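You operate a simulated robot arm through the tools that you are given. There is no shell and no other tool. Be economical: measure what you need, move in short steps, check, and stop when the job is done.

Carry out the task below with a simulated robot arm. There is one attempt and no reset: what you move stays moved.

TASK
Put the purple carton and the grey relief valve from the test bench in the steel pan with lugs.

It is judged by the outcome, as a careful person would: the job done as asked, and still so three seconds after it is handed in. It fails if anything else is knocked over, pushed out of place, dropped, spilled or broken.

THE ROBOT
A 7-joint arm with a two-finger parallel gripper, fixed in place. Base frame: the origin is at the foot of the arm, x ahead of it, y to its left, z up; the work surface is at about z = 860. Lengths are in mm, angles in rad, forces in N, time in s.
With the tool pointing down near the work surface it reaches from about 240 to 680 mm from the base axis. Its first joint turns from -1.152 to 1.152 rad. Payload 2.4 kg.
Tool frame: the origin (TCP) lies between the finger pads and is the grasp point; the fingertips stand 30 mm ahead of it; z points along the fingers, y is the line along which they close. The gripper opens to 94 mm. The fingers are 28 mm wide and 10 mm thick; the gripper's body (50 by 96 mm) begins 55 mm behind the TCP.
Orientation is told as [roll, pitch, yaw] about the base's x, y, z axes, in that order, counted from this pose: with the fingers straight down and closing along the base's y, the tool's x points along the base's -x, its y along +y and its z along -z.

THE INTERFACE
- The arm moves only by the tool drive_tool. Its argument "steps" is a list of rows, each a list of 3 entries, a list of its own where there are three numbers: the turn, a rotation vector about the tool's x, y, z in degrees, then the shift along the tool's x, y, z in mm, then the gripper command, from -1 (fully open) to 1 (shut), values between in proportion. In form: [[[rx, ry, rz], [tx, ty, tz], hand], ...]. A call has 1 to 20 rows; each row shifts and turns the commanded pose from where the row before left it, along the tool's axes as they then stand. A row lasts 0.2 s, in which the tool goes at most 50 mm and 0.15 rad; a call with a longer step from one row to the next is refused whole, and so is a gripper value outside its range. A pose out of reach is approached as far as the arm can. The call stops where the force on the tool passes 40 N (or 10 N more than at its start, if that is more) or the arm is blocked; 0.2 s more then pass. The fingers move at their own pace (about 153 mm/s each) and stop on an object; they squeeze with about 44 N. The grip force told is the motor's: it shows also when the fingers shut on nothing. Time passes only in rows, and 0.2 s behind the last, so rows that do not move let the fingers close. It gives the time, the measured TCP pose, the force on the tool (base axes), the opening and the grip force at its end, in the units of the frame above (readings bear some noise), and new pictures: "pictures" is both (left out), scene, wrist or none.
- Cameras (640 x 400 px; columns grow to the right, rows downward): "scene" is fixed at [32.9, 470.8, 1449.3]; the picture's right is [-0.79, -0.62, 0.00], its down [-0.34, 0.43, -0.84] and it looks along [0.52, -0.66, -0.55] (base axes); focal length 250 px, centre (320, 200). "wrist" rides on the gripper at [-37, 0, -58] in the tool frame; the picture's right is [0.00, -1.00, 0.00], its down [0.97, 0.00, -0.24] and it looks along [0.24, 0.00, 0.97] (tool axes); focal length 218 px, centre (320, 200).
- probe_pixels(camera, pixels): there is no depth. For up to 12 entries [column, row, z] of the newest picture of that camera ("zoom" is the newest enlarged one), the place [x, y] in the base frame at which the ray of that pixel passes the height z, good to about 2 mm. No time passes.
- zoom(camera, box): a new picture of the part [left, top, right, bottom] of that camera's present view, enlarged. No time passes.
- job_done(): hands the job in; it is judged then, once.

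Work in short steps. Measure before you move; look again where a grasp or a placing could have gone wrong, and mend it. You have 60 turns and 120 pictures in all, the two below and enlarged ones among them. Open the gripper and draw the arm clear of the work before you hand the job in, unless the task says otherwise; then end with one line.

The tools are called after ">>>" by a JSON object that holds its "name" and its "arguments". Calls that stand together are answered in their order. drive_tool: Moves the arm, as the interface text tells. Its arguments: {"type":"object","properties":{"steps":{"type":"array","items":{"type":"array"}},"pictures":{"type":"string","enum":["both","scene","wrist","none"]}},"required":["steps"]} The other tools are called the same way: probe_pixels (camera, pixels) gives the place at which the rays of pixels pass given heights; zoom (camera, box) takes an enlarged picture of a part of a camera's view; job_done () hands the job in.

At the start:

```text
clock: 0.0
tcp_pos: [385.6, -101.9, 1168.7]
orientation: [0.001, 0.0, 0.001]
contact_force: [0.7, -0.3, 0.0]
gripper_width: 94.1
grip_force: 0.1
```

scene: 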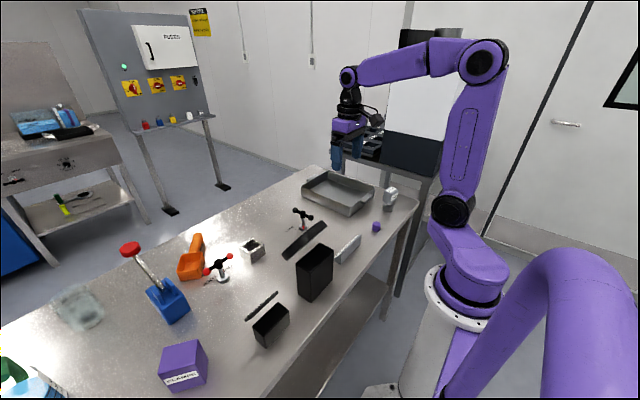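
wrist: 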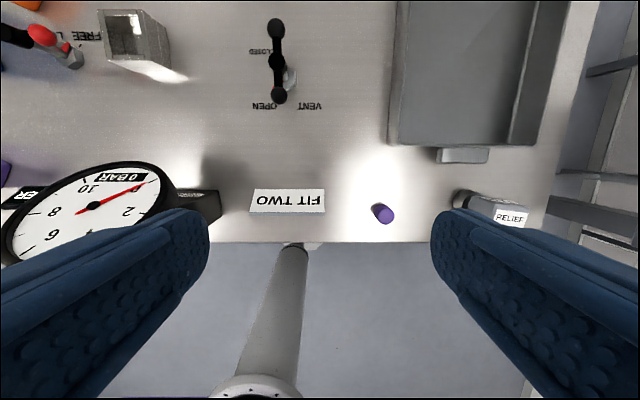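

I zoom on the carton, the valve and the pan in the scene view to measure them.

>>> {"name": "zoom", "arguments": {"camera": "scene", "box": [290, 150, 430, 240]}}

>>> {"name": "zoom", "arguments": {"camera": "scene", "box": [100, 220, 340, 400]}}

>>> {"name": "probe_pixels", "arguments": {"camera": "scene", "pixels": [[158, 373, 910], [168, 345, 930], [200, 340, 930], [208, 356, 930], [165, 390, 860], [206, 384, 860], [320, 167, 890], [303, 186, 890], [349, 210, 890], [373, 187, 890]]}}

>>> {"name": "probe_pixels", "arguments": {"camera": "wrist", "pixels": [[455, 200, 880], [470, 200, 890], [528, 215, 890], [492, 230, 890], [400, 145, 890], [510, 140, 890], [383, 213, 870], [438, 155, 890], [488, 155, 890]]}}

```text
4.44 times, centred on (360, 195) of scene
```

zoom: 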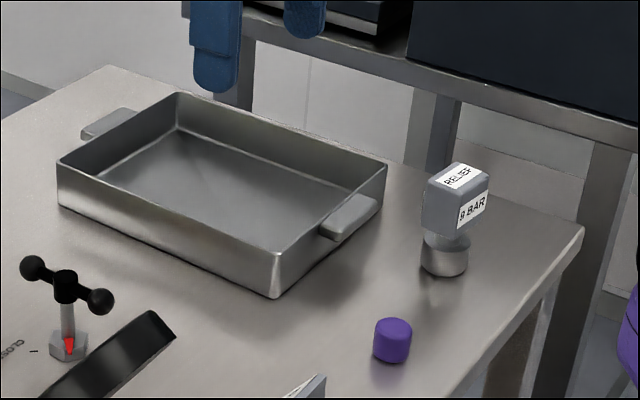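

```text
2.22 times, centred on (220, 310) of scene
```

zoom: 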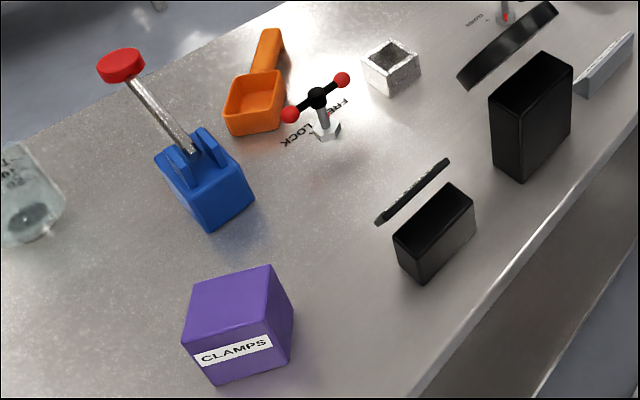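

```text
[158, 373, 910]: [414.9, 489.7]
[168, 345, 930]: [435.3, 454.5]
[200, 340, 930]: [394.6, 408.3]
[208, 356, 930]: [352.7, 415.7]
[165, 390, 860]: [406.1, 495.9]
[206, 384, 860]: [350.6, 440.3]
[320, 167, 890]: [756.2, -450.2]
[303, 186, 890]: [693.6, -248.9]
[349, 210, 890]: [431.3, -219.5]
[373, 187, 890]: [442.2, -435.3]
```

```text
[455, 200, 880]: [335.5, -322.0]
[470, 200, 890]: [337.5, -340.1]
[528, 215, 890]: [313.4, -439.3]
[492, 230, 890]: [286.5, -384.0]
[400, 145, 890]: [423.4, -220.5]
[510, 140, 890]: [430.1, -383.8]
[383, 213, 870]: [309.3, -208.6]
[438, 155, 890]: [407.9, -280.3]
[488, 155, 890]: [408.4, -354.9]
```

The "CLAMPS" carton is near (390,450) and the valve near (325,-350). I move above the valve for a closer look.

>>> {"name": "probe_pixels", "arguments": {"camera": "scene", "pixels": [[387.5, 210.5, 862], [387.5, 204, 890], [384, 196, 900], [390, 187, 930], [397, 190, 930], [385, 192, 930], [376, 230, 860]]}}

>>> {"name": "drive_tool", "arguments": {"steps": [[[0, 0, 0], [12, -45, 10], -1], [[0, 0, 0], [12, -45, 10], -1], [[0, 0, 0], [12, -45, 10], -1], [[0, 0, 0], [12, -45, 10], -1], [[0, 0, 0], [12, -45, 10], -1], [[0, 0, 0], [0, 0, 0], -1]]}}

```text
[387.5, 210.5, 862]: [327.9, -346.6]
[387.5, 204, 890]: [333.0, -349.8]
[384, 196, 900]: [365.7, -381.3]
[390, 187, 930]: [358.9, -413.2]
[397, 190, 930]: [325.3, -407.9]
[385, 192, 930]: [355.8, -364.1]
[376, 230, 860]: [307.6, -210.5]
```

```text
clock: 1.4
tcp_pos: [324.5, -327.2, 1117.5]
orientation: [0.0, 0.002, -0.001]
contact_force: [0.1, 0.3, 0.5]
gripper_width: 94.2
grip_force: 0.1
```

scene: 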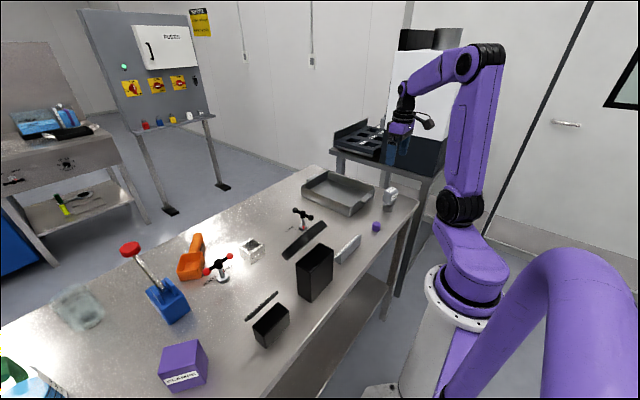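
wrist: 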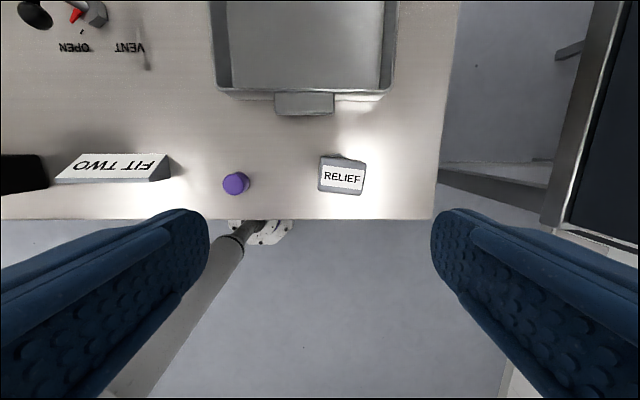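

>>> {"name": "zoom", "arguments": {"camera": "wrist", "box": [290, 140, 390, 220]}}

>>> {"name": "probe_pixels", "arguments": {"camera": "wrist", "pixels": [[342, 179, 900], [342, 179, 915], [342, 179, 930], [320, 192, 915], [360, 195, 915], [365, 165, 915], [323, 163, 915]]}}

>>> {"name": "probe_pixels", "arguments": {"camera": "scene", "pixels": [[393, 190.5, 900], [393, 190.5, 910], [393, 190.5, 920], [393, 190.5, 930]]}}

```text
5.00 times, centred on (340, 180) of wrist
```

zoom: 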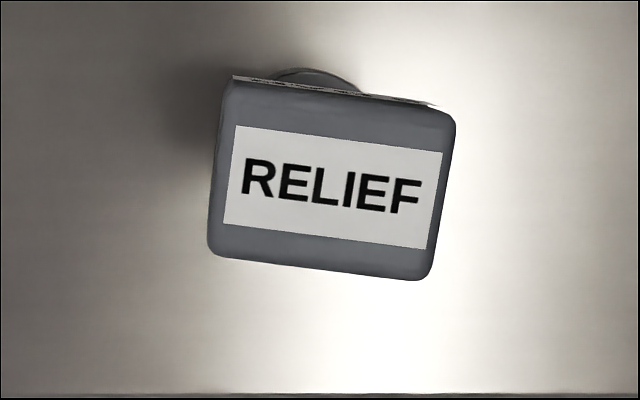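

```text
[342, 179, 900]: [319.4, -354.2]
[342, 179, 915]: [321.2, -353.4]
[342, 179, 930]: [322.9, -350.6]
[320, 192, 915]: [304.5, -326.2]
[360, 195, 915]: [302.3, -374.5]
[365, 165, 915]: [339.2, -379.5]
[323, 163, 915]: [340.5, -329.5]
```

```text
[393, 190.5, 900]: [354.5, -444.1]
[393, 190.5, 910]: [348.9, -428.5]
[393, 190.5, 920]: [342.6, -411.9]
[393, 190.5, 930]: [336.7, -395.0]
```

>>> {"name": "probe_pixels", "arguments": {"camera": "wrist", "pixels": [[342.4, 176.5, 955], [342.4, 176.5, 945]]}}

>>> {"name": "drive_tool", "arguments": {"steps": [[[0, 0, 0], [-2, -20, 0], -1], [[0, 0, 7.4], [0, 0, 0], -1], [[0, 0, 0], [0, 0, 35], -1], [[0, 0, 0], [0, 0, 35], -1], [[0, 0, 0], [0, 0, 0], -1]]}}

```text
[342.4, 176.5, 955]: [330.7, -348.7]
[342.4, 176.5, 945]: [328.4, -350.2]
```

```text
clock: 2.6
tcp_pos: [328.2, -345.3, 1048.0]
orientation: [-0.002, -0.002, -0.13]
contact_force: [0.0, 0.7, 0.8]
gripper_width: 94.1
grip_force: 0.1
```

scene: 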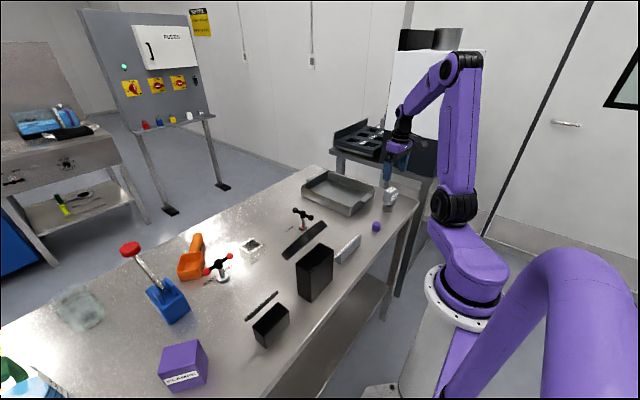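
wrist: 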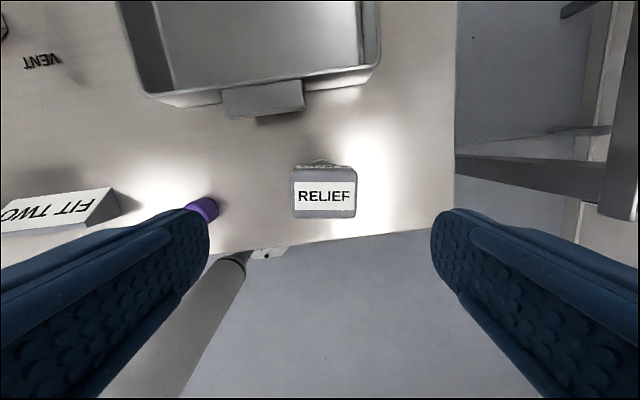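

>>> {"name": "probe_pixels", "arguments": {"camera": "wrist", "pixels": [[324, 192, 960], [324, 192, 950], [324, 192, 940], [291, 218, 955], [356, 218, 955], [357, 167, 955]]}}

>>> {"name": "drive_tool", "arguments": {"steps": [[[0, 0, 0], [0, -2, 35], -1], [[0, 0, 0], [0, -1, 20], -1], [[0, 0, 0], [0, 0, 0], -1]]}}

```text
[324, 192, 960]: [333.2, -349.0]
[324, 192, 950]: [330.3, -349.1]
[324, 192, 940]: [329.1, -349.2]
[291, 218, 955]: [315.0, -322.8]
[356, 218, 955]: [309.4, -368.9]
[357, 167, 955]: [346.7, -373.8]
```

```text
clock: 3.4
tcp_pos: [326.8, -349.2, 994.4]
orientation: [0.0, -0.002, -0.129]
contact_force: [-0.5, 0.0, 0.4]
gripper_width: 94.0
grip_force: 0.0
```

scene: 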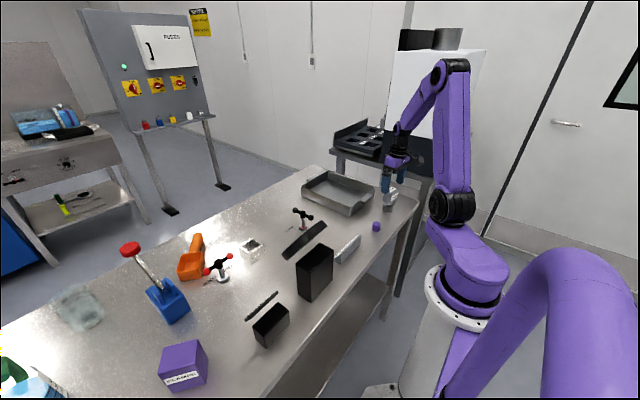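
wrist: 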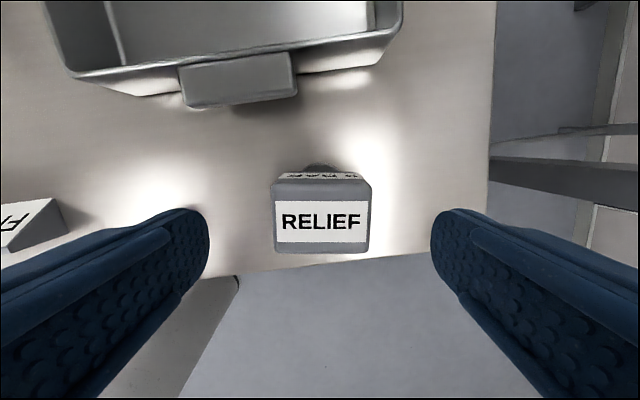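

>>> {"name": "probe_pixels", "arguments": {"camera": "wrist", "pixels": [[274, 182, 947], [371, 184, 947], [275, 250, 947], [368, 252, 947], [322, 217, 947], [321, 162, 860], [321, 162, 880]]}}

>>> {"name": "zoom", "arguments": {"camera": "scene", "box": [350, 150, 430, 230]}}

```text
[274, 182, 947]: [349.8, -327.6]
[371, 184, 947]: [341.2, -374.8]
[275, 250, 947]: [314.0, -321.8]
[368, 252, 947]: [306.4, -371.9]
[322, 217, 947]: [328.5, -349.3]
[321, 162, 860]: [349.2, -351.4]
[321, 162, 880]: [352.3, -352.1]
```

```text
5.00 times, centred on (390, 190) of scene
```

zoom: 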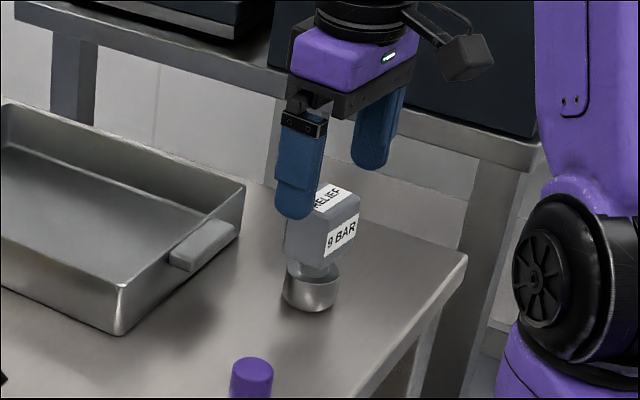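

Valve head is ~48 wide, centred at (328,-349), top ~947. I lower to z≈928 and close.

>>> {"name": "drive_tool", "arguments": {"steps": [[[0, 0, 0], [0, 0, 35], -1], [[0, 0, 0], [0, 0, 31], -1], [[0, 0, 0], [0, 0, 0], -1], [[0, 0, 0], [0, 0, 0], 1], [[0, 0, 0], [0, 0, 0], 1], [[0, 0, 0], [0, 0, 0], 1]]}}

```text
clock: 4.8
tcp_pos: [325.1, -350.6, 927.2]
orientation: [0.0, 0.001, -0.13]
contact_force: [0.2, -0.2, 0.1]
gripper_width: 52.4
grip_force: 44.0
```

scene: 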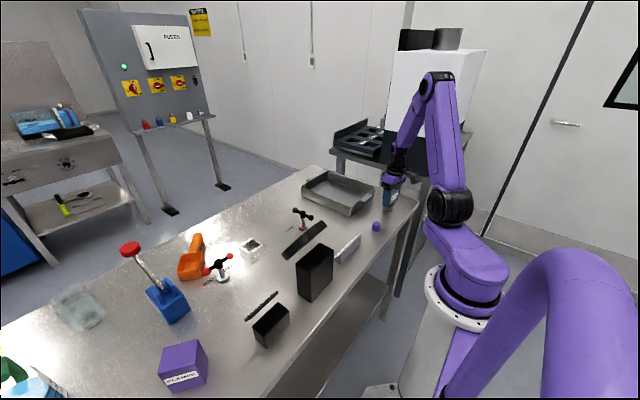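
wrist: 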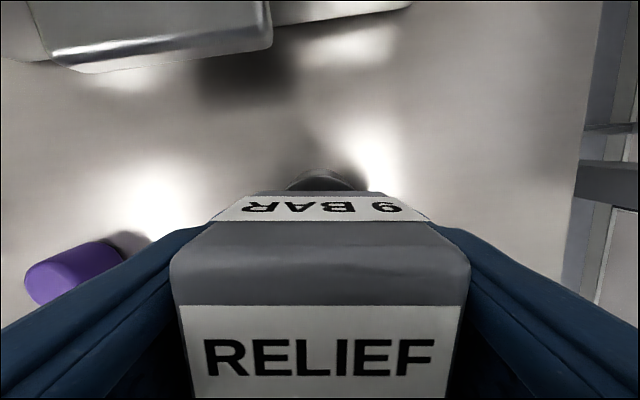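

Gripped at 52 mm, 44 N. I lift straight up.

>>> {"name": "drive_tool", "arguments": {"steps": [[[0, 0, 0], [0, 0, -10], 1], [[0, 0, 0], [0, 0, -30], 1], [[0, 0, 0], [0, 0, -40], 1], [[0, 0, 0], [0, 0, -40], 1], [[0, 0, 0], [0, 0, -20], 1], [[0, 0, 0], [0, 0, 0], 1]]}}

```text
clock: 6.2
tcp_pos: [326.0, -351.0, 1067.5]
orientation: [0.001, -0.002, -0.13]
contact_force: [0.0, -0.6, -3.5]
gripper_width: 52.4
grip_force: 43.9
```

scene: 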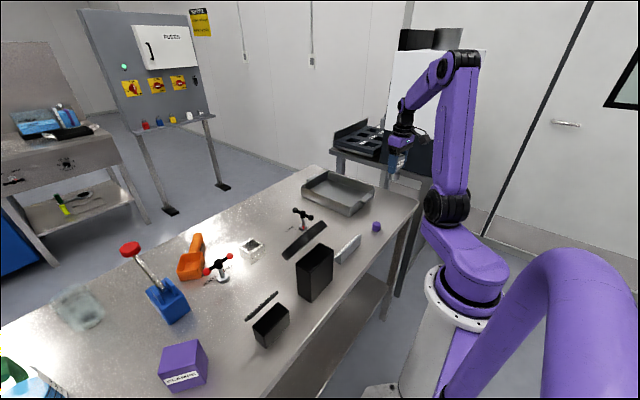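
wrist: 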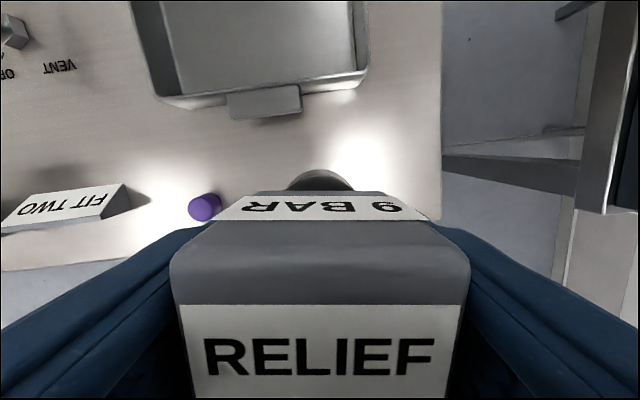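

>>> {"name": "probe_pixels", "arguments": {"camera": "scene", "pixels": [[349.9, 217.1, 860], [349.2, 209, 890], [349.2, 209, 900], [349.2, 209, 910], [374.8, 187.4, 900], [302, 187, 900], [328, 171, 900]]}}

>>> {"name": "probe_pixels", "arguments": {"camera": "wrist", "pixels": [[160, 99, 900], [366, 72, 900], [180, 95, 865], [355, 68, 865], [229, 108, 890], [303, 104, 890]]}}

>>> {"name": "zoom", "arguments": {"camera": "scene", "box": [290, 150, 430, 240]}}

```text
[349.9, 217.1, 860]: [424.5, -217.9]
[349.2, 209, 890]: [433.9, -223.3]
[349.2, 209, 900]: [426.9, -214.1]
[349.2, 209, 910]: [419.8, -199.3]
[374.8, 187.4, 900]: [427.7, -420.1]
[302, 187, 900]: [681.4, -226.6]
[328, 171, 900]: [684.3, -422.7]
```

```text
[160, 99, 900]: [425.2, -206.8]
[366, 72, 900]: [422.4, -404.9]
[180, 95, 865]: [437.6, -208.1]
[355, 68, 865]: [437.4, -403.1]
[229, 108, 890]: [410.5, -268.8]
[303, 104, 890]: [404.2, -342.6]
```

```text
4.44 times, centred on (360, 195) of scene
```

zoom: 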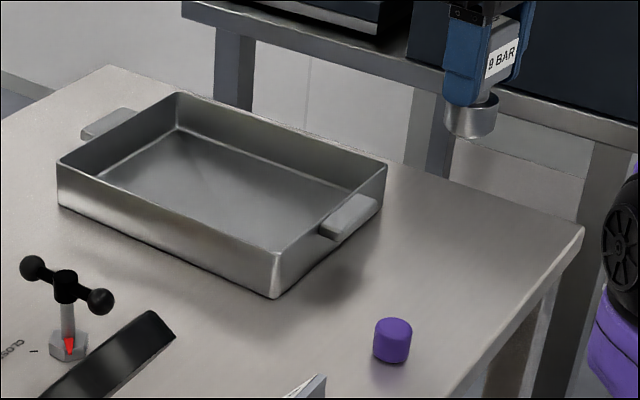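

Pan spans x 425–682, y −213 to −415, rim ~900. I carry the valve over (480,−360).

>>> {"name": "drive_tool", "arguments": {"steps": [[[0, 0, 0], [-38, 3, 0], 1], [[0, 0, 0], [-39, 3, 0], 1], [[0, 0, 0], [-39, 3, 0], 1], [[0, 0, 0], [-38, 2, 0], 1], [[0, 0, 0], [0, 0, 40], 1], [[0, 0, 0], [0, 0, 40], 1], [[0, 0, 0], [0, 0, 0], 1]]}}

>>> {"name": "zoom", "arguments": {"camera": "scene", "box": [290, 150, 430, 240]}}

```text
clock: 7.8
tcp_pos: [480.5, -357.5, 988.2]
orientation: [0.0, 0.002, -0.129]
contact_force: [0.9, 0.5, -3.5]
gripper_width: 52.3
grip_force: 44.0
```

scene: 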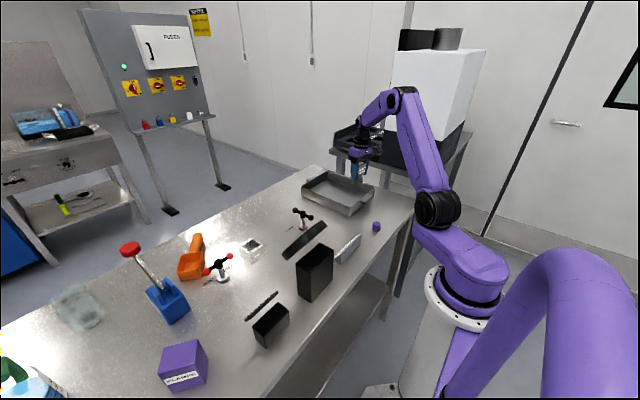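
wrist: 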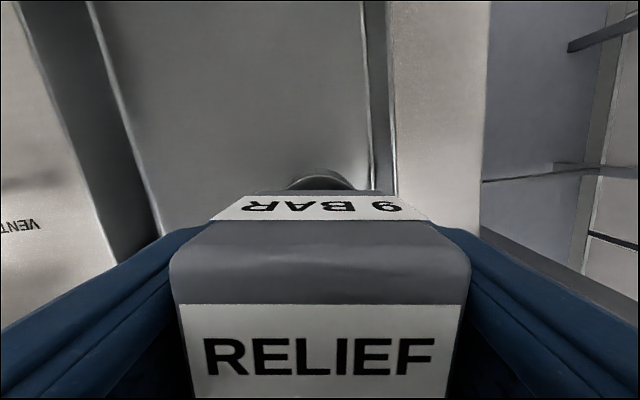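

```text
4.44 times, centred on (360, 195) of scene
```

zoom: 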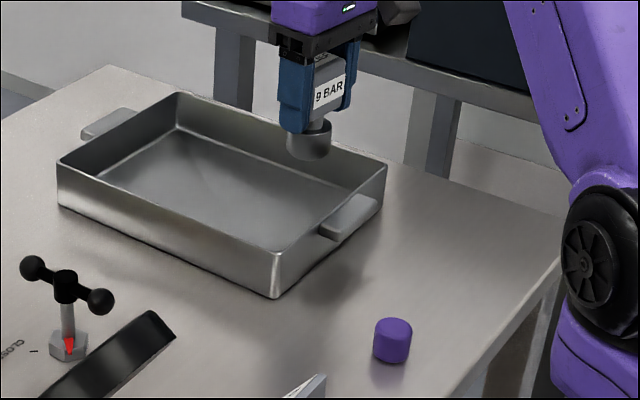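

I shift 8 mm off the wall and lower, finishing in small steps.

>>> {"name": "drive_tool", "arguments": {"steps": [[[0, 0, 0], [1, 8, 20], 1], [[0, 0, 0], [0, 0, 20], 1], [[0, 0, 0], [0, 0, 10], 1], [[0, 0, 0], [0, 0, 3], 1], [[0, 0, 0], [0, 0, 0], 1]]}}

>>> {"name": "zoom", "arguments": {"camera": "scene", "box": [290, 150, 430, 240]}}

```text
clock: 9.0
tcp_pos: [481.5, -350.3, 934.1]
orientation: [0.002, 0.001, -0.129]
contact_force: [0.0, 0.3, -4.2]
gripper_width: 52.3
grip_force: 43.7
```

scene: 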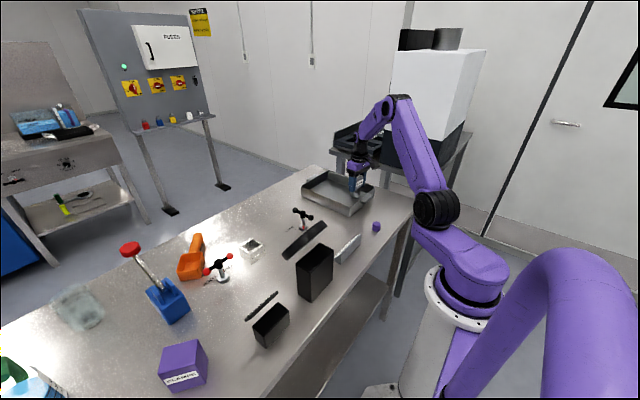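
wrist: 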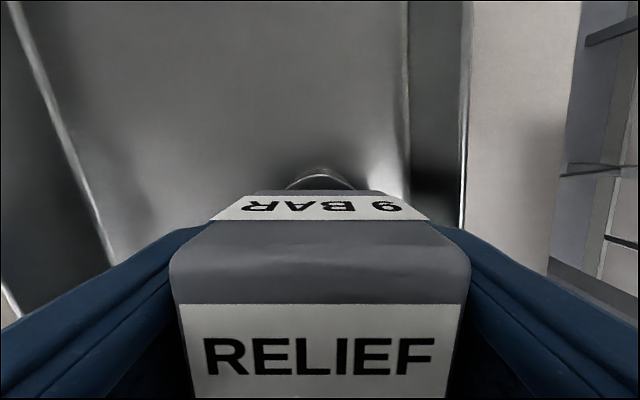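

```text
4.44 times, centred on (360, 195) of scene
```

zoom: 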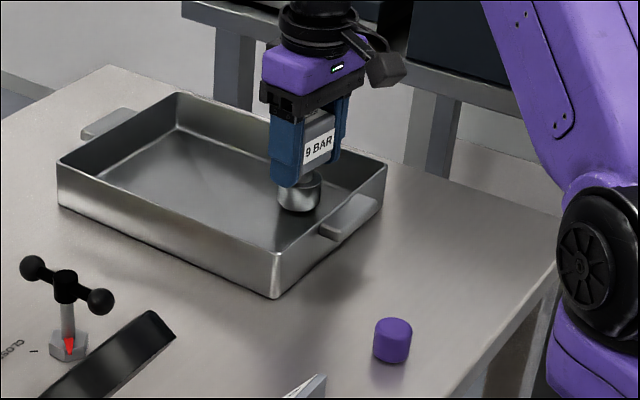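

Not touching yet; I go down in 1 mm steps.

>>> {"name": "drive_tool", "arguments": {"steps": [[[0, 0, 0], [0, 0, 1], 1], [[0, 0, 0], [0, 0, 1], 1], [[0, 0, 0], [0, 0, 0], 1]], "pictures": "none"}}

>>> {"name": "drive_tool", "arguments": {"steps": [[[0, 0, 0], [0, 0, 1], 1], [[0, 0, 0], [0, 0, 0], 1]], "pictures": "none"}}

```text
clock: 9.8
tcp_pos: [480.5, -351.2, 932.0]
orientation: [-0.001, -0.001, -0.128]
contact_force: [0.9, 0.1, -3.4]
gripper_width: 52.3
grip_force: 43.9
```

```text
clock: 10.4
tcp_pos: [481.1, -350.8, 931.1]
orientation: [0.0, -0.001, -0.128]
contact_force: [0.5, 0.2, -4.4]
gripper_width: 52.4
grip_force: 43.9
```

>>> {"name": "drive_tool", "arguments": {"steps": [[[0, 0, 0], [0, 0, 1], 1], [[0, 0, 0], [0, 0, 0], 1]], "pictures": "none"}}

>>> {"name": "drive_tool", "arguments": {"steps": [[[0, 0, 0], [0, 0, 1], 1], [[0, 0, 0], [0, 0, 0], 1]], "pictures": "none"}}

```text
clock: 11.0
tcp_pos: [480.6, -349.7, 931.5]
orientation: [0.001, -0.001, -0.128]
contact_force: [-1.3, 0.5, -1.1]
gripper_width: 52.4
grip_force: 44.0
```

```text
clock: 11.6
tcp_pos: [481.2, -350.0, 930.4]
orientation: [-0.001, -0.001, -0.127]
contact_force: [-6.4, 2.0, 17.3]
gripper_width: 52.1
grip_force: 44.5
```

It has seated (17 N up). I back off 1 mm, open to ~72 mm and rise.

>>> {"name": "drive_tool", "arguments": {"steps": [[[0, 0, 0], [0, 0, -1], 1], [[0, 0, 0], [0, 0, 0], -0.53], [[0, 0, 0], [0, 0, 0], -0.53], [[0, 0, 0], [0, 0, -20], -0.53], [[0, 0, 0], [0, 0, -40], -0.53], [[0, 0, 0], [0, 0, -45], -0.53], [[0, 0, 0], [0, 0, -45], -1], [[0, 0, 0], [0, 0, -45], -1], [[0, 0, 0], [0, 0, 0], -1]]}}

>>> {"name": "zoom", "arguments": {"camera": "scene", "box": [290, 150, 430, 240]}}

```text
clock: 13.6
tcp_pos: [480.6, -350.8, 1128.3]
orientation: [0.0, 0.001, -0.13]
contact_force: [0.7, -0.6, -0.7]
gripper_width: 93.8
grip_force: 0.1
```

scene: 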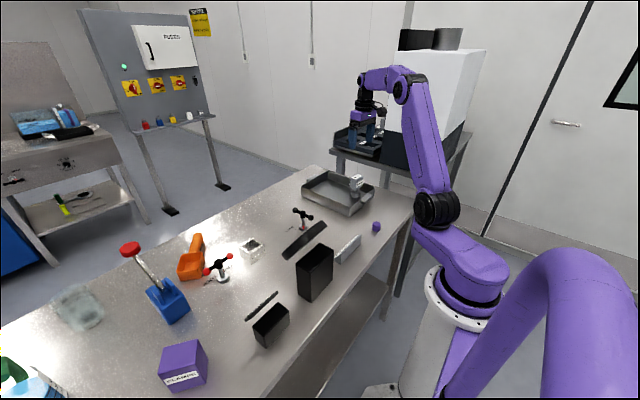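
wrist: 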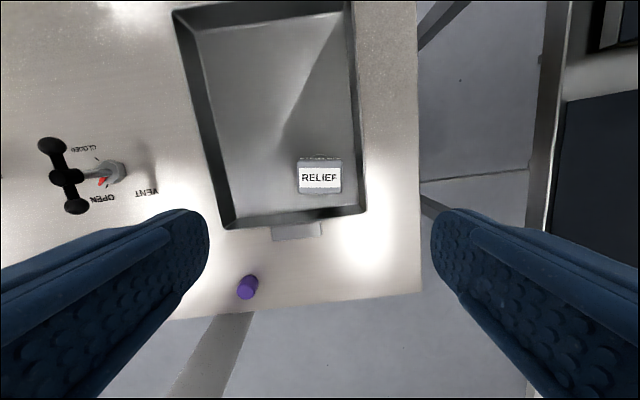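

```text
4.44 times, centred on (360, 195) of scene
```

zoom: 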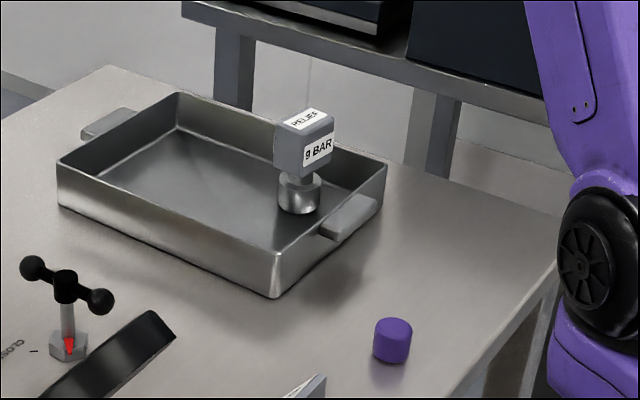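

Valve stands upright in the pan. I note the pan interior, undo the yaw, and travel to the carton.

>>> {"name": "probe_pixels", "arguments": {"camera": "wrist", "pixels": [[236, 213, 864], [352, 207, 864], [224, 230, 900], [365, 208, 900], [206, 38, 864], [345, 28, 864], [299, 194, 945], [340, 193, 945]]}}

>>> {"name": "drive_tool", "arguments": {"steps": [[[0, 0, -7.4], [0, 0, 0], -1], [[0, 0, 0], [6, 48, 0], -1], [[0, 0, 0], [6, 48, 0], -1], [[0, 0, 0], [6, 48, 0], -1], [[0, 0, 0], [6, 48, 0], -1], [[0, 0, 0], [6, 48, 0], -1], [[0, 0, 0], [6, 48, 0], -1], [[0, 0, 0], [6, 48, 0], -1], [[0, 0, 0], [6, 48, 0], -1], [[0, 0, 0], [6, 48, 0], -1], [[0, 0, 0], [6, 48, 0], -1], [[0, 0, 0], [6, 48, 0], -1], [[0, 0, 0], [6, 48, 0], -1], [[0, 0, 0], [6, 48, 0], -1], [[0, 0, 0], [6, 48, 0], -1], [[0, 0, 0], [6, 48, 0], -1], [[0, 0, 0], [6, 48, 0], -1], [[0, 0, 0], [0, 0, 0], -1]]}}

```text
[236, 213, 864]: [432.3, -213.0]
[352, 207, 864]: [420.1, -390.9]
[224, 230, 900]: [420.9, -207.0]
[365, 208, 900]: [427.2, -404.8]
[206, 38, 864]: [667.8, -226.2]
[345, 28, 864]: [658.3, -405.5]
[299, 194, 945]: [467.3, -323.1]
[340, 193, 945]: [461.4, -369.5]
```

```text
clock: 17.4
tcp_pos: [384.6, 417.5, 1126.0]
orientation: [0.0, 0.002, -0.001]
contact_force: [0.2, 0.1, -0.3]
gripper_width: 94.0
grip_force: 0.1
```

scene: 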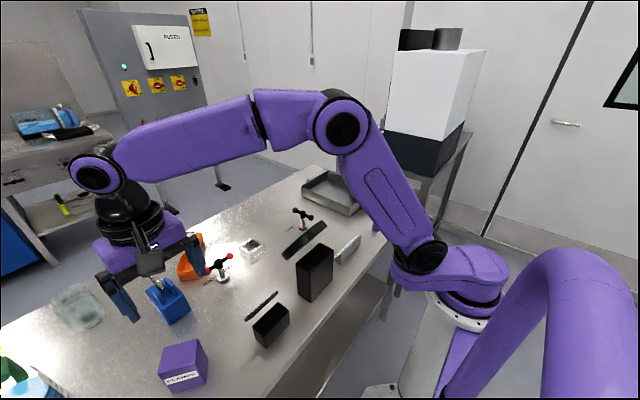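
wrist: 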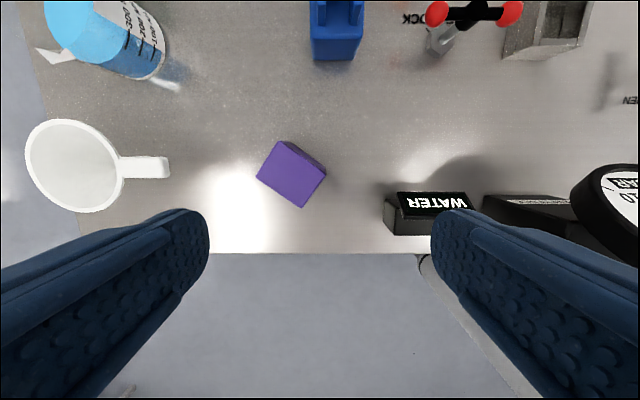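

>>> {"name": "zoom", "arguments": {"camera": "wrist", "box": [240, 120, 360, 220]}}

>>> {"name": "probe_pixels", "arguments": {"camera": "wrist", "pixels": [[257, 178, 920], [303, 207, 920], [257, 178, 910], [303, 207, 910], [280, 142, 910], [326, 172, 910]]}}

>>> {"name": "zoom", "arguments": {"camera": "scene", "box": [140, 320, 240, 400]}}

```text
4.00 times, centred on (300, 170) of wrist
```

zoom: 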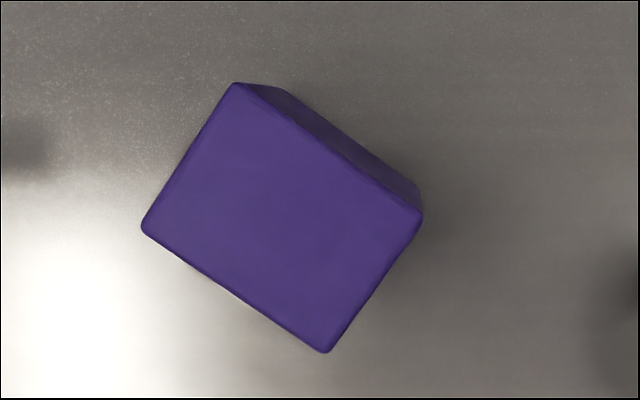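

```text
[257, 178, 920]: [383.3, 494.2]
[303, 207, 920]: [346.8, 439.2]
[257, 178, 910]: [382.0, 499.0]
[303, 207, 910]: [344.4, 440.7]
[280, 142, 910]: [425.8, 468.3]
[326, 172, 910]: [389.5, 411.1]
```

```text
5.00 times, centred on (190, 360) of scene
```

zoom: 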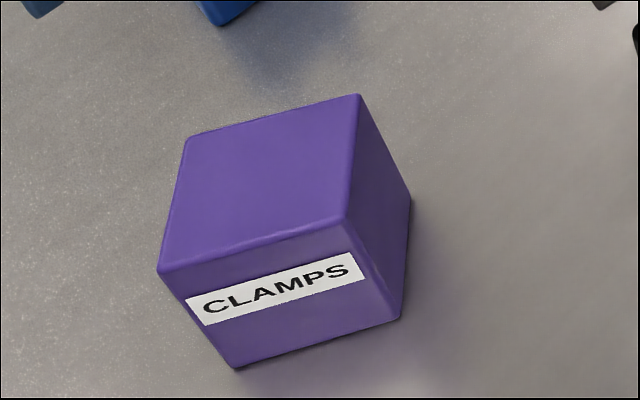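

>>> {"name": "probe_pixels", "arguments": {"camera": "zoom", "pixels": [[187, 138, 920], [358, 97, 920], [345, 222, 920], [158, 270, 920], [187, 138, 935], [358, 97, 935], [345, 222, 935], [158, 270, 935], [235, 367, 860], [398, 318, 860]]}}

>>> {"name": "probe_pixels", "arguments": {"camera": "wrist", "pixels": [[256, 178, 930], [301.5, 208, 930], [279, 141, 930], [325.5, 174, 930], [256, 178, 940], [301.5, 208, 940], [279, 141, 940], [325.5, 174, 940]]}}

```text
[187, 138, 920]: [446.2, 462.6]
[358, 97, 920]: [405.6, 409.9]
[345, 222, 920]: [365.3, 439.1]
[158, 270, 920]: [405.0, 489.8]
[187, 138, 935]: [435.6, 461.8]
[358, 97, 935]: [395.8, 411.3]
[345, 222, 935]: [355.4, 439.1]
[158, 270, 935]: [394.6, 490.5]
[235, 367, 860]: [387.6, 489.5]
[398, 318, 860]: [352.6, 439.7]
```

```text
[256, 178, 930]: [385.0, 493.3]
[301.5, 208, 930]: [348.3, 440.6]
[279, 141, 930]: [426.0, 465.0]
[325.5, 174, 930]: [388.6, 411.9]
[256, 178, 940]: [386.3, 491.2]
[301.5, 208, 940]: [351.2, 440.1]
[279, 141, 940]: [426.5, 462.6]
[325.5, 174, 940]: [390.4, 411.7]
```

Carton: top z≈941, centre (390,451), 64×49 mm, long side along (0.6,0.8). I turn +37° about tool z and centre above it.

>>> {"name": "drive_tool", "arguments": {"steps": [[[0, 0, 0], [-5.4, 33.5, 0], -1], [[0, 0, 7.4], [0, 0, 0], -1], [[0, 0, 7.4], [0, 0, 10], -1], [[0, 0, 7.4], [0, 0, 20], -1], [[0, 0, 7.4], [0, 0, 20], -1], [[0, 0, 7.4], [0, 0, 20], -1], [[0, 0, 0], [0, 0, 0], -1]]}}

```text
clock: 19.0
tcp_pos: [391.4, 450.3, 1054.8]
orientation: [-0.002, -0.001, -0.647]
contact_force: [-0.9, 0.6, -0.1]
gripper_width: 93.9
grip_force: 0.1
```

scene: 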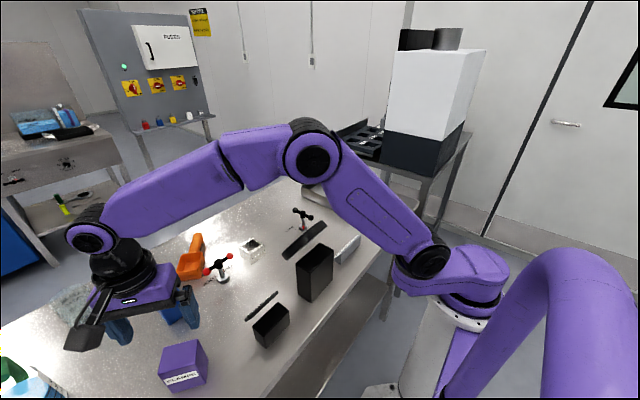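
wrist: 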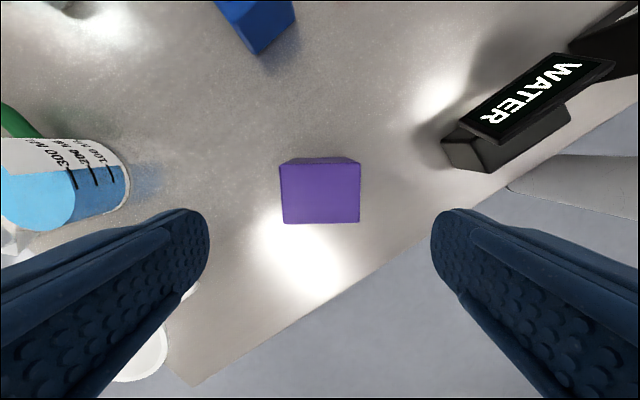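

>>> {"name": "probe_pixels", "arguments": {"camera": "wrist", "pixels": [[128, 180, 960], [128, 180, 900], [128, 180, 860], [165, 340, 900], [165, 340, 940], [282, 163, 941], [360, 163, 941], [360, 222, 941], [283, 223, 941]]}}

```text
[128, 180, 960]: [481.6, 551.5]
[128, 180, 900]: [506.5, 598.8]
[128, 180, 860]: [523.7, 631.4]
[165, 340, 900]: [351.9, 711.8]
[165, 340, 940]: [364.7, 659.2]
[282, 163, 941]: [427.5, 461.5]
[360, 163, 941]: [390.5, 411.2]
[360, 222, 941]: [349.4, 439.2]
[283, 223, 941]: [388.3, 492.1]
```

Aligned. I descend to z≈920 and close.

>>> {"name": "drive_tool", "arguments": {"steps": [[[0, 0, 0], [2, 0, 35], -1], [[0, 0, 0], [0, 0, 40], -1], [[0, 0, 0], [0, 0, 35], -1], [[0, 0, 0], [0, 0, 25], -1], [[0, 0, 0], [0, 0, 0], -1], [[0, 0, 0], [0, 0, 0], 1], [[0, 0, 0], [0, 0, 0], 1], [[0, 0, 0], [0, 0, 0], 1]]}}

```text
clock: 20.8
tcp_pos: [389.5, 450.8, 919.6]
orientation: [-0.001, -0.001, -0.645]
contact_force: [0.4, 0.5, -0.1]
gripper_width: 67.9
grip_force: 44.2
```

scene: 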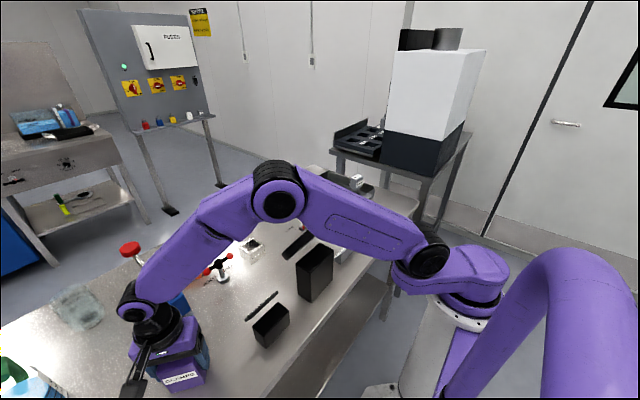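
wrist: 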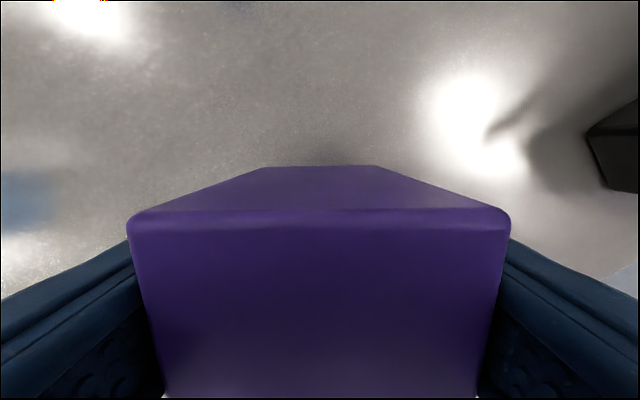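

Gripped at 68 mm. I lift well clear.

>>> {"name": "drive_tool", "arguments": {"steps": [[[0, 0, 0], [0, 0, -10], 1], [[0, 0, 0], [0, 0, -30], 1], [[0, 0, 0], [0, 0, -40], 1], [[0, 0, 0], [0, 0, -40], 1], [[0, 0, 0], [0, 0, -40], 1], [[0, 0, 0], [0, 0, -40], 1], [[0, 0, 0], [0, 0, -20], 1], [[0, 0, 0], [0, 0, 0], 1]]}}

```text
clock: 22.6
tcp_pos: [389.1, 453.6, 1141.1]
orientation: [0.0, 0.0, -0.646]
contact_force: [0.0, -0.3, -1.5]
gripper_width: 67.9
grip_force: 44.2
```

scene: 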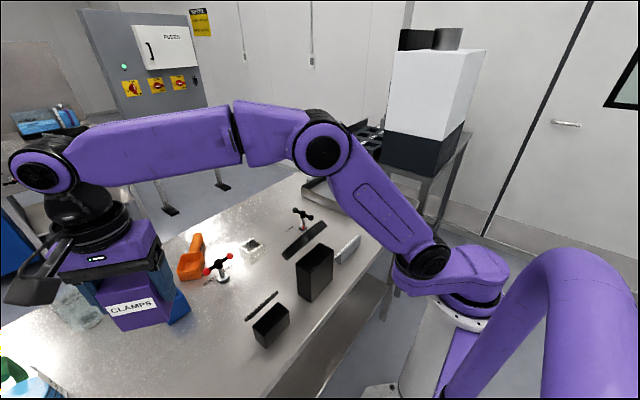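
wrist: 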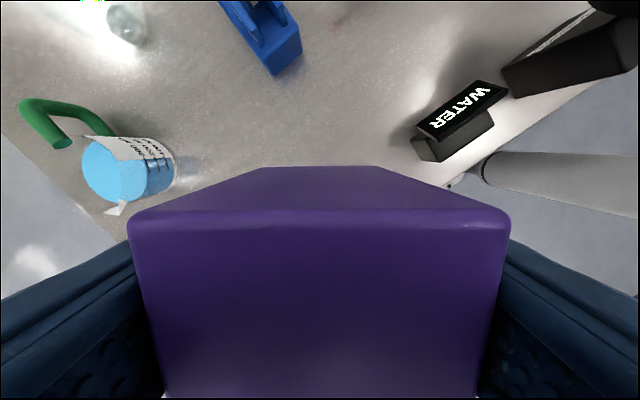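

I unwind the yaw, then travel toward the pan at constant height.

>>> {"name": "drive_tool", "arguments": {"steps": [[[0, 0, -7.4], [0, 0, 0], 1], [[0, 0, -7.4], [0, 0, 0], 1], [[0, 0, -7.4], [0, 0, 0], 1], [[0, 0, -7.4], [0, 0, 0], 1], [[0, 0, -7.4], [0, 0, 0], 1], [[0, 0, 0], [0, -45, 0], 1], [[0, 0, 0], [0, -45, 0], 1], [[0, 0, 0], [0, -45, 0], 1], [[0, 0, 0], [0, -45, 0], 1], [[0, 0, 0], [0, -45, 0], 1], [[0, 0, 0], [0, -45, 0], 1], [[0, 0, 0], [0, -45, 0], 1], [[0, 0, 0], [0, -45, 0], 1], [[0, 0, 0], [0, -45, 0], 1], [[0, 0, 0], [0, -45, 0], 1], [[0, 0, 0], [0, -45, 0], 1], [[0, 0, 0], [0, -45, 0], 1], [[0, 0, 0], [0, 0, 0], 1]], "pictures": "none"}}

>>> {"name": "drive_tool", "arguments": {"steps": [[[0, 0, 0], [-35, -33, 0], 1], [[0, 0, 0], [-35, -33, 0], 1], [[0, 0, 0], [-35, -33, 0], 1], [[0, 0, 0], [-34, -33, 0], 1], [[0, 0, 0], [-31, -33, 0], 1], [[0, 0, 0], [0, -33, 0], 1], [[0, 0, 0], [0, -3, 0], 1], [[0, 0, 0], [0, 0, 0], 1]]}}

```text
clock: 26.4
tcp_pos: [391.7, -87.3, 1140.1]
orientation: [0.001, 0.001, 0.0]
contact_force: [-0.3, 0.4, -1.2]
gripper_width: 67.5
grip_force: 44.1
```

```text
clock: 28.2
tcp_pos: [557.6, -289.7, 1140.8]
orientation: [0.0, 0.001, 0.0]
contact_force: [0.4, -0.5, -0.2]
gripper_width: 67.8
grip_force: 44.0
```

scene: 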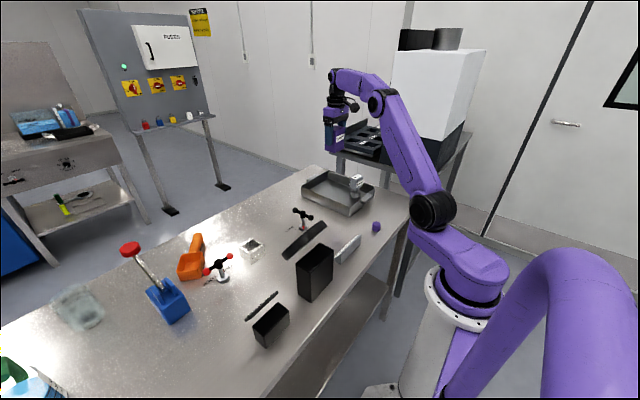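
wrist: 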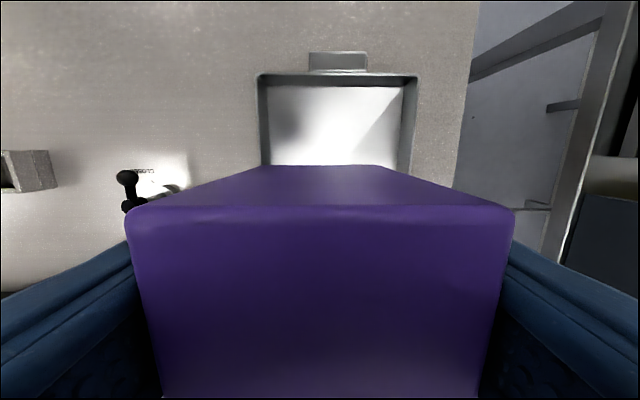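

Above the pan at (558,−290), clear of the valve. I descend to z≈950 and check.

>>> {"name": "drive_tool", "arguments": {"steps": [[[0, 0, 0], [0, 0, 40], 1], [[0, 0, 0], [0, 0, 40], 1], [[0, 0, 0], [0, 0, 40], 1], [[0, 0, 0], [0, 0, 40], 1], [[0, 0, 0], [0, 0, 30], 1], [[0, 0, 0], [0, 0, 0], 1]]}}

>>> {"name": "zoom", "arguments": {"camera": "scene", "box": [290, 150, 430, 240]}}

```text
clock: 29.6
tcp_pos: [557.8, -289.2, 951.5]
orientation: [0.002, 0.0, 0.001]
contact_force: [0.9, 0.6, -1.0]
gripper_width: 67.6
grip_force: 43.8
```

scene: 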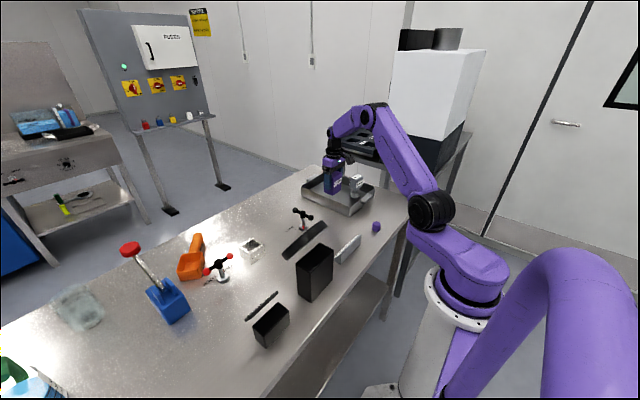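
wrist: 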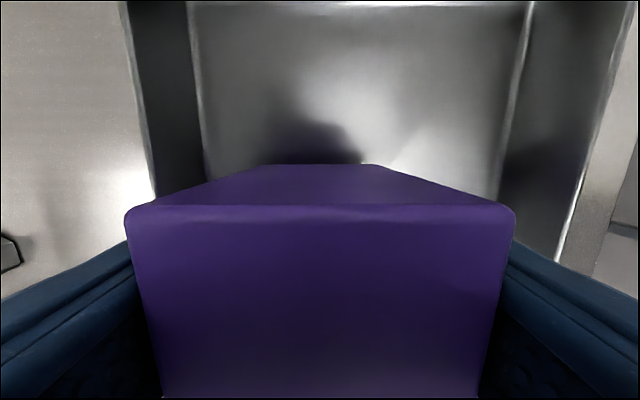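

```text
4.44 times, centred on (360, 195) of scene
```

zoom: 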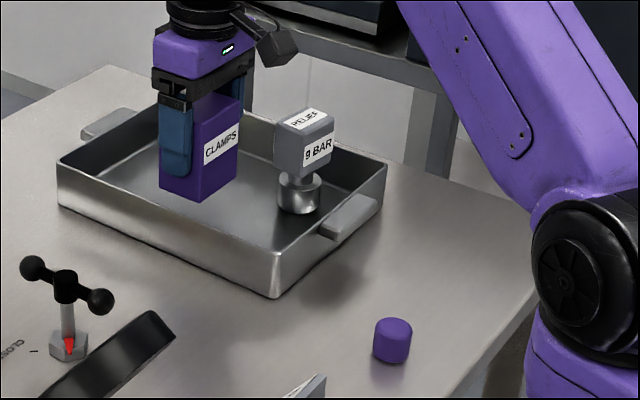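

Clear all round. I lower to just above the floor, then in 1 mm steps.

>>> {"name": "drive_tool", "arguments": {"steps": [[[0, 0, 0], [0, 0, 12], 1], [[0, 0, 0], [0, 0, 12], 1], [[0, 0, 0], [0, 0, 1], 1], [[0, 0, 0], [0, 0, 1], 1], [[0, 0, 0], [0, 0, 0], 1]], "pictures": "none"}}

>>> {"name": "drive_tool", "arguments": {"steps": [[[0, 0, 0], [0, 0, 1], 1], [[0, 0, 0], [0, 0, 0], 1]], "pictures": "none"}}

```text
clock: 30.8
tcp_pos: [558.7, -289.8, 923.8]
orientation: [0.0, 0.0, 0.001]
contact_force: [-0.2, -0.9, -1.5]
gripper_width: 67.7
grip_force: 43.8
```

```text
clock: 31.4
tcp_pos: [558.2, -289.7, 922.9]
orientation: [0.0, 0.0, -0.001]
contact_force: [0.4, 0.1, 1.4]
gripper_width: 67.8
grip_force: 44.0
```

Contact has begun. I open to ~84 mm and rise straight.

>>> {"name": "drive_tool", "arguments": {"steps": [[[0, 0, 0], [0, 0, 0], -0.79], [[0, 0, 0], [0, 0, 0], -0.79], [[0, 0, 0], [0, 0, -20], -0.79], [[0, 0, 0], [0, 0, -40], -0.79], [[0, 0, 0], [0, 0, -45], -0.79], [[0, 0, 0], [0, 0, -45], -1], [[0, 0, 0], [0, 0, -45], -1], [[0, 0, 0], [35, 35, 0], -1], [[0, 0, 0], [35, 35, 0], -1], [[0, 0, 0], [35, 35, 0], -1], [[0, 0, 0], [35, 35, 0], -1], [[0, 0, 0], [0, 0, 0], -1]]}}

>>> {"name": "zoom", "arguments": {"camera": "scene", "box": [290, 150, 430, 240]}}

```text
clock: 34.0
tcp_pos: [418.5, -150.8, 1121.0]
orientation: [0.001, 0.0, -0.001]
contact_force: [-0.5, -0.6, -0.5]
gripper_width: 94.3
grip_force: 0.1
```

scene: 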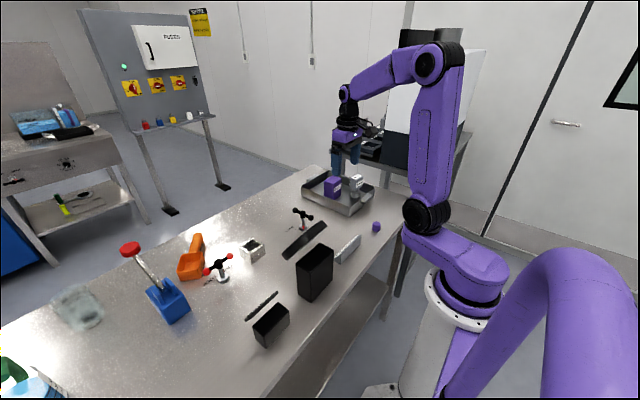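
wrist: 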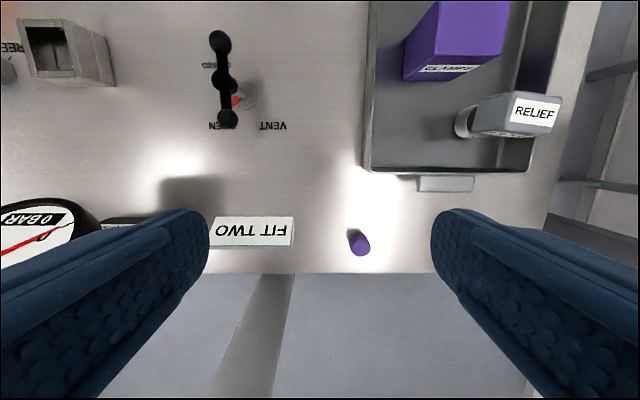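

```text
4.44 times, centred on (360, 195) of scene
```

zoom: 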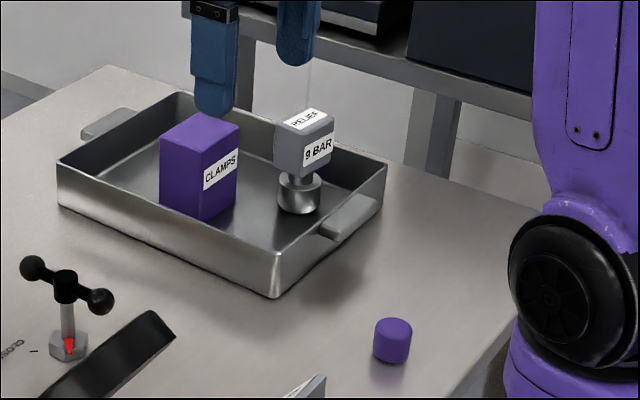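

Both stand upright in the pan, the gripper is open and the arm is clear, so I hand the job in.

>>> {"name": "job_done", "arguments": {}}

```text
The job is handed in.
```

The purple carton and the grey relief valve are both standing upright in the steel pan; the last pictures show nothing else disturbed, and I have handed the job in.
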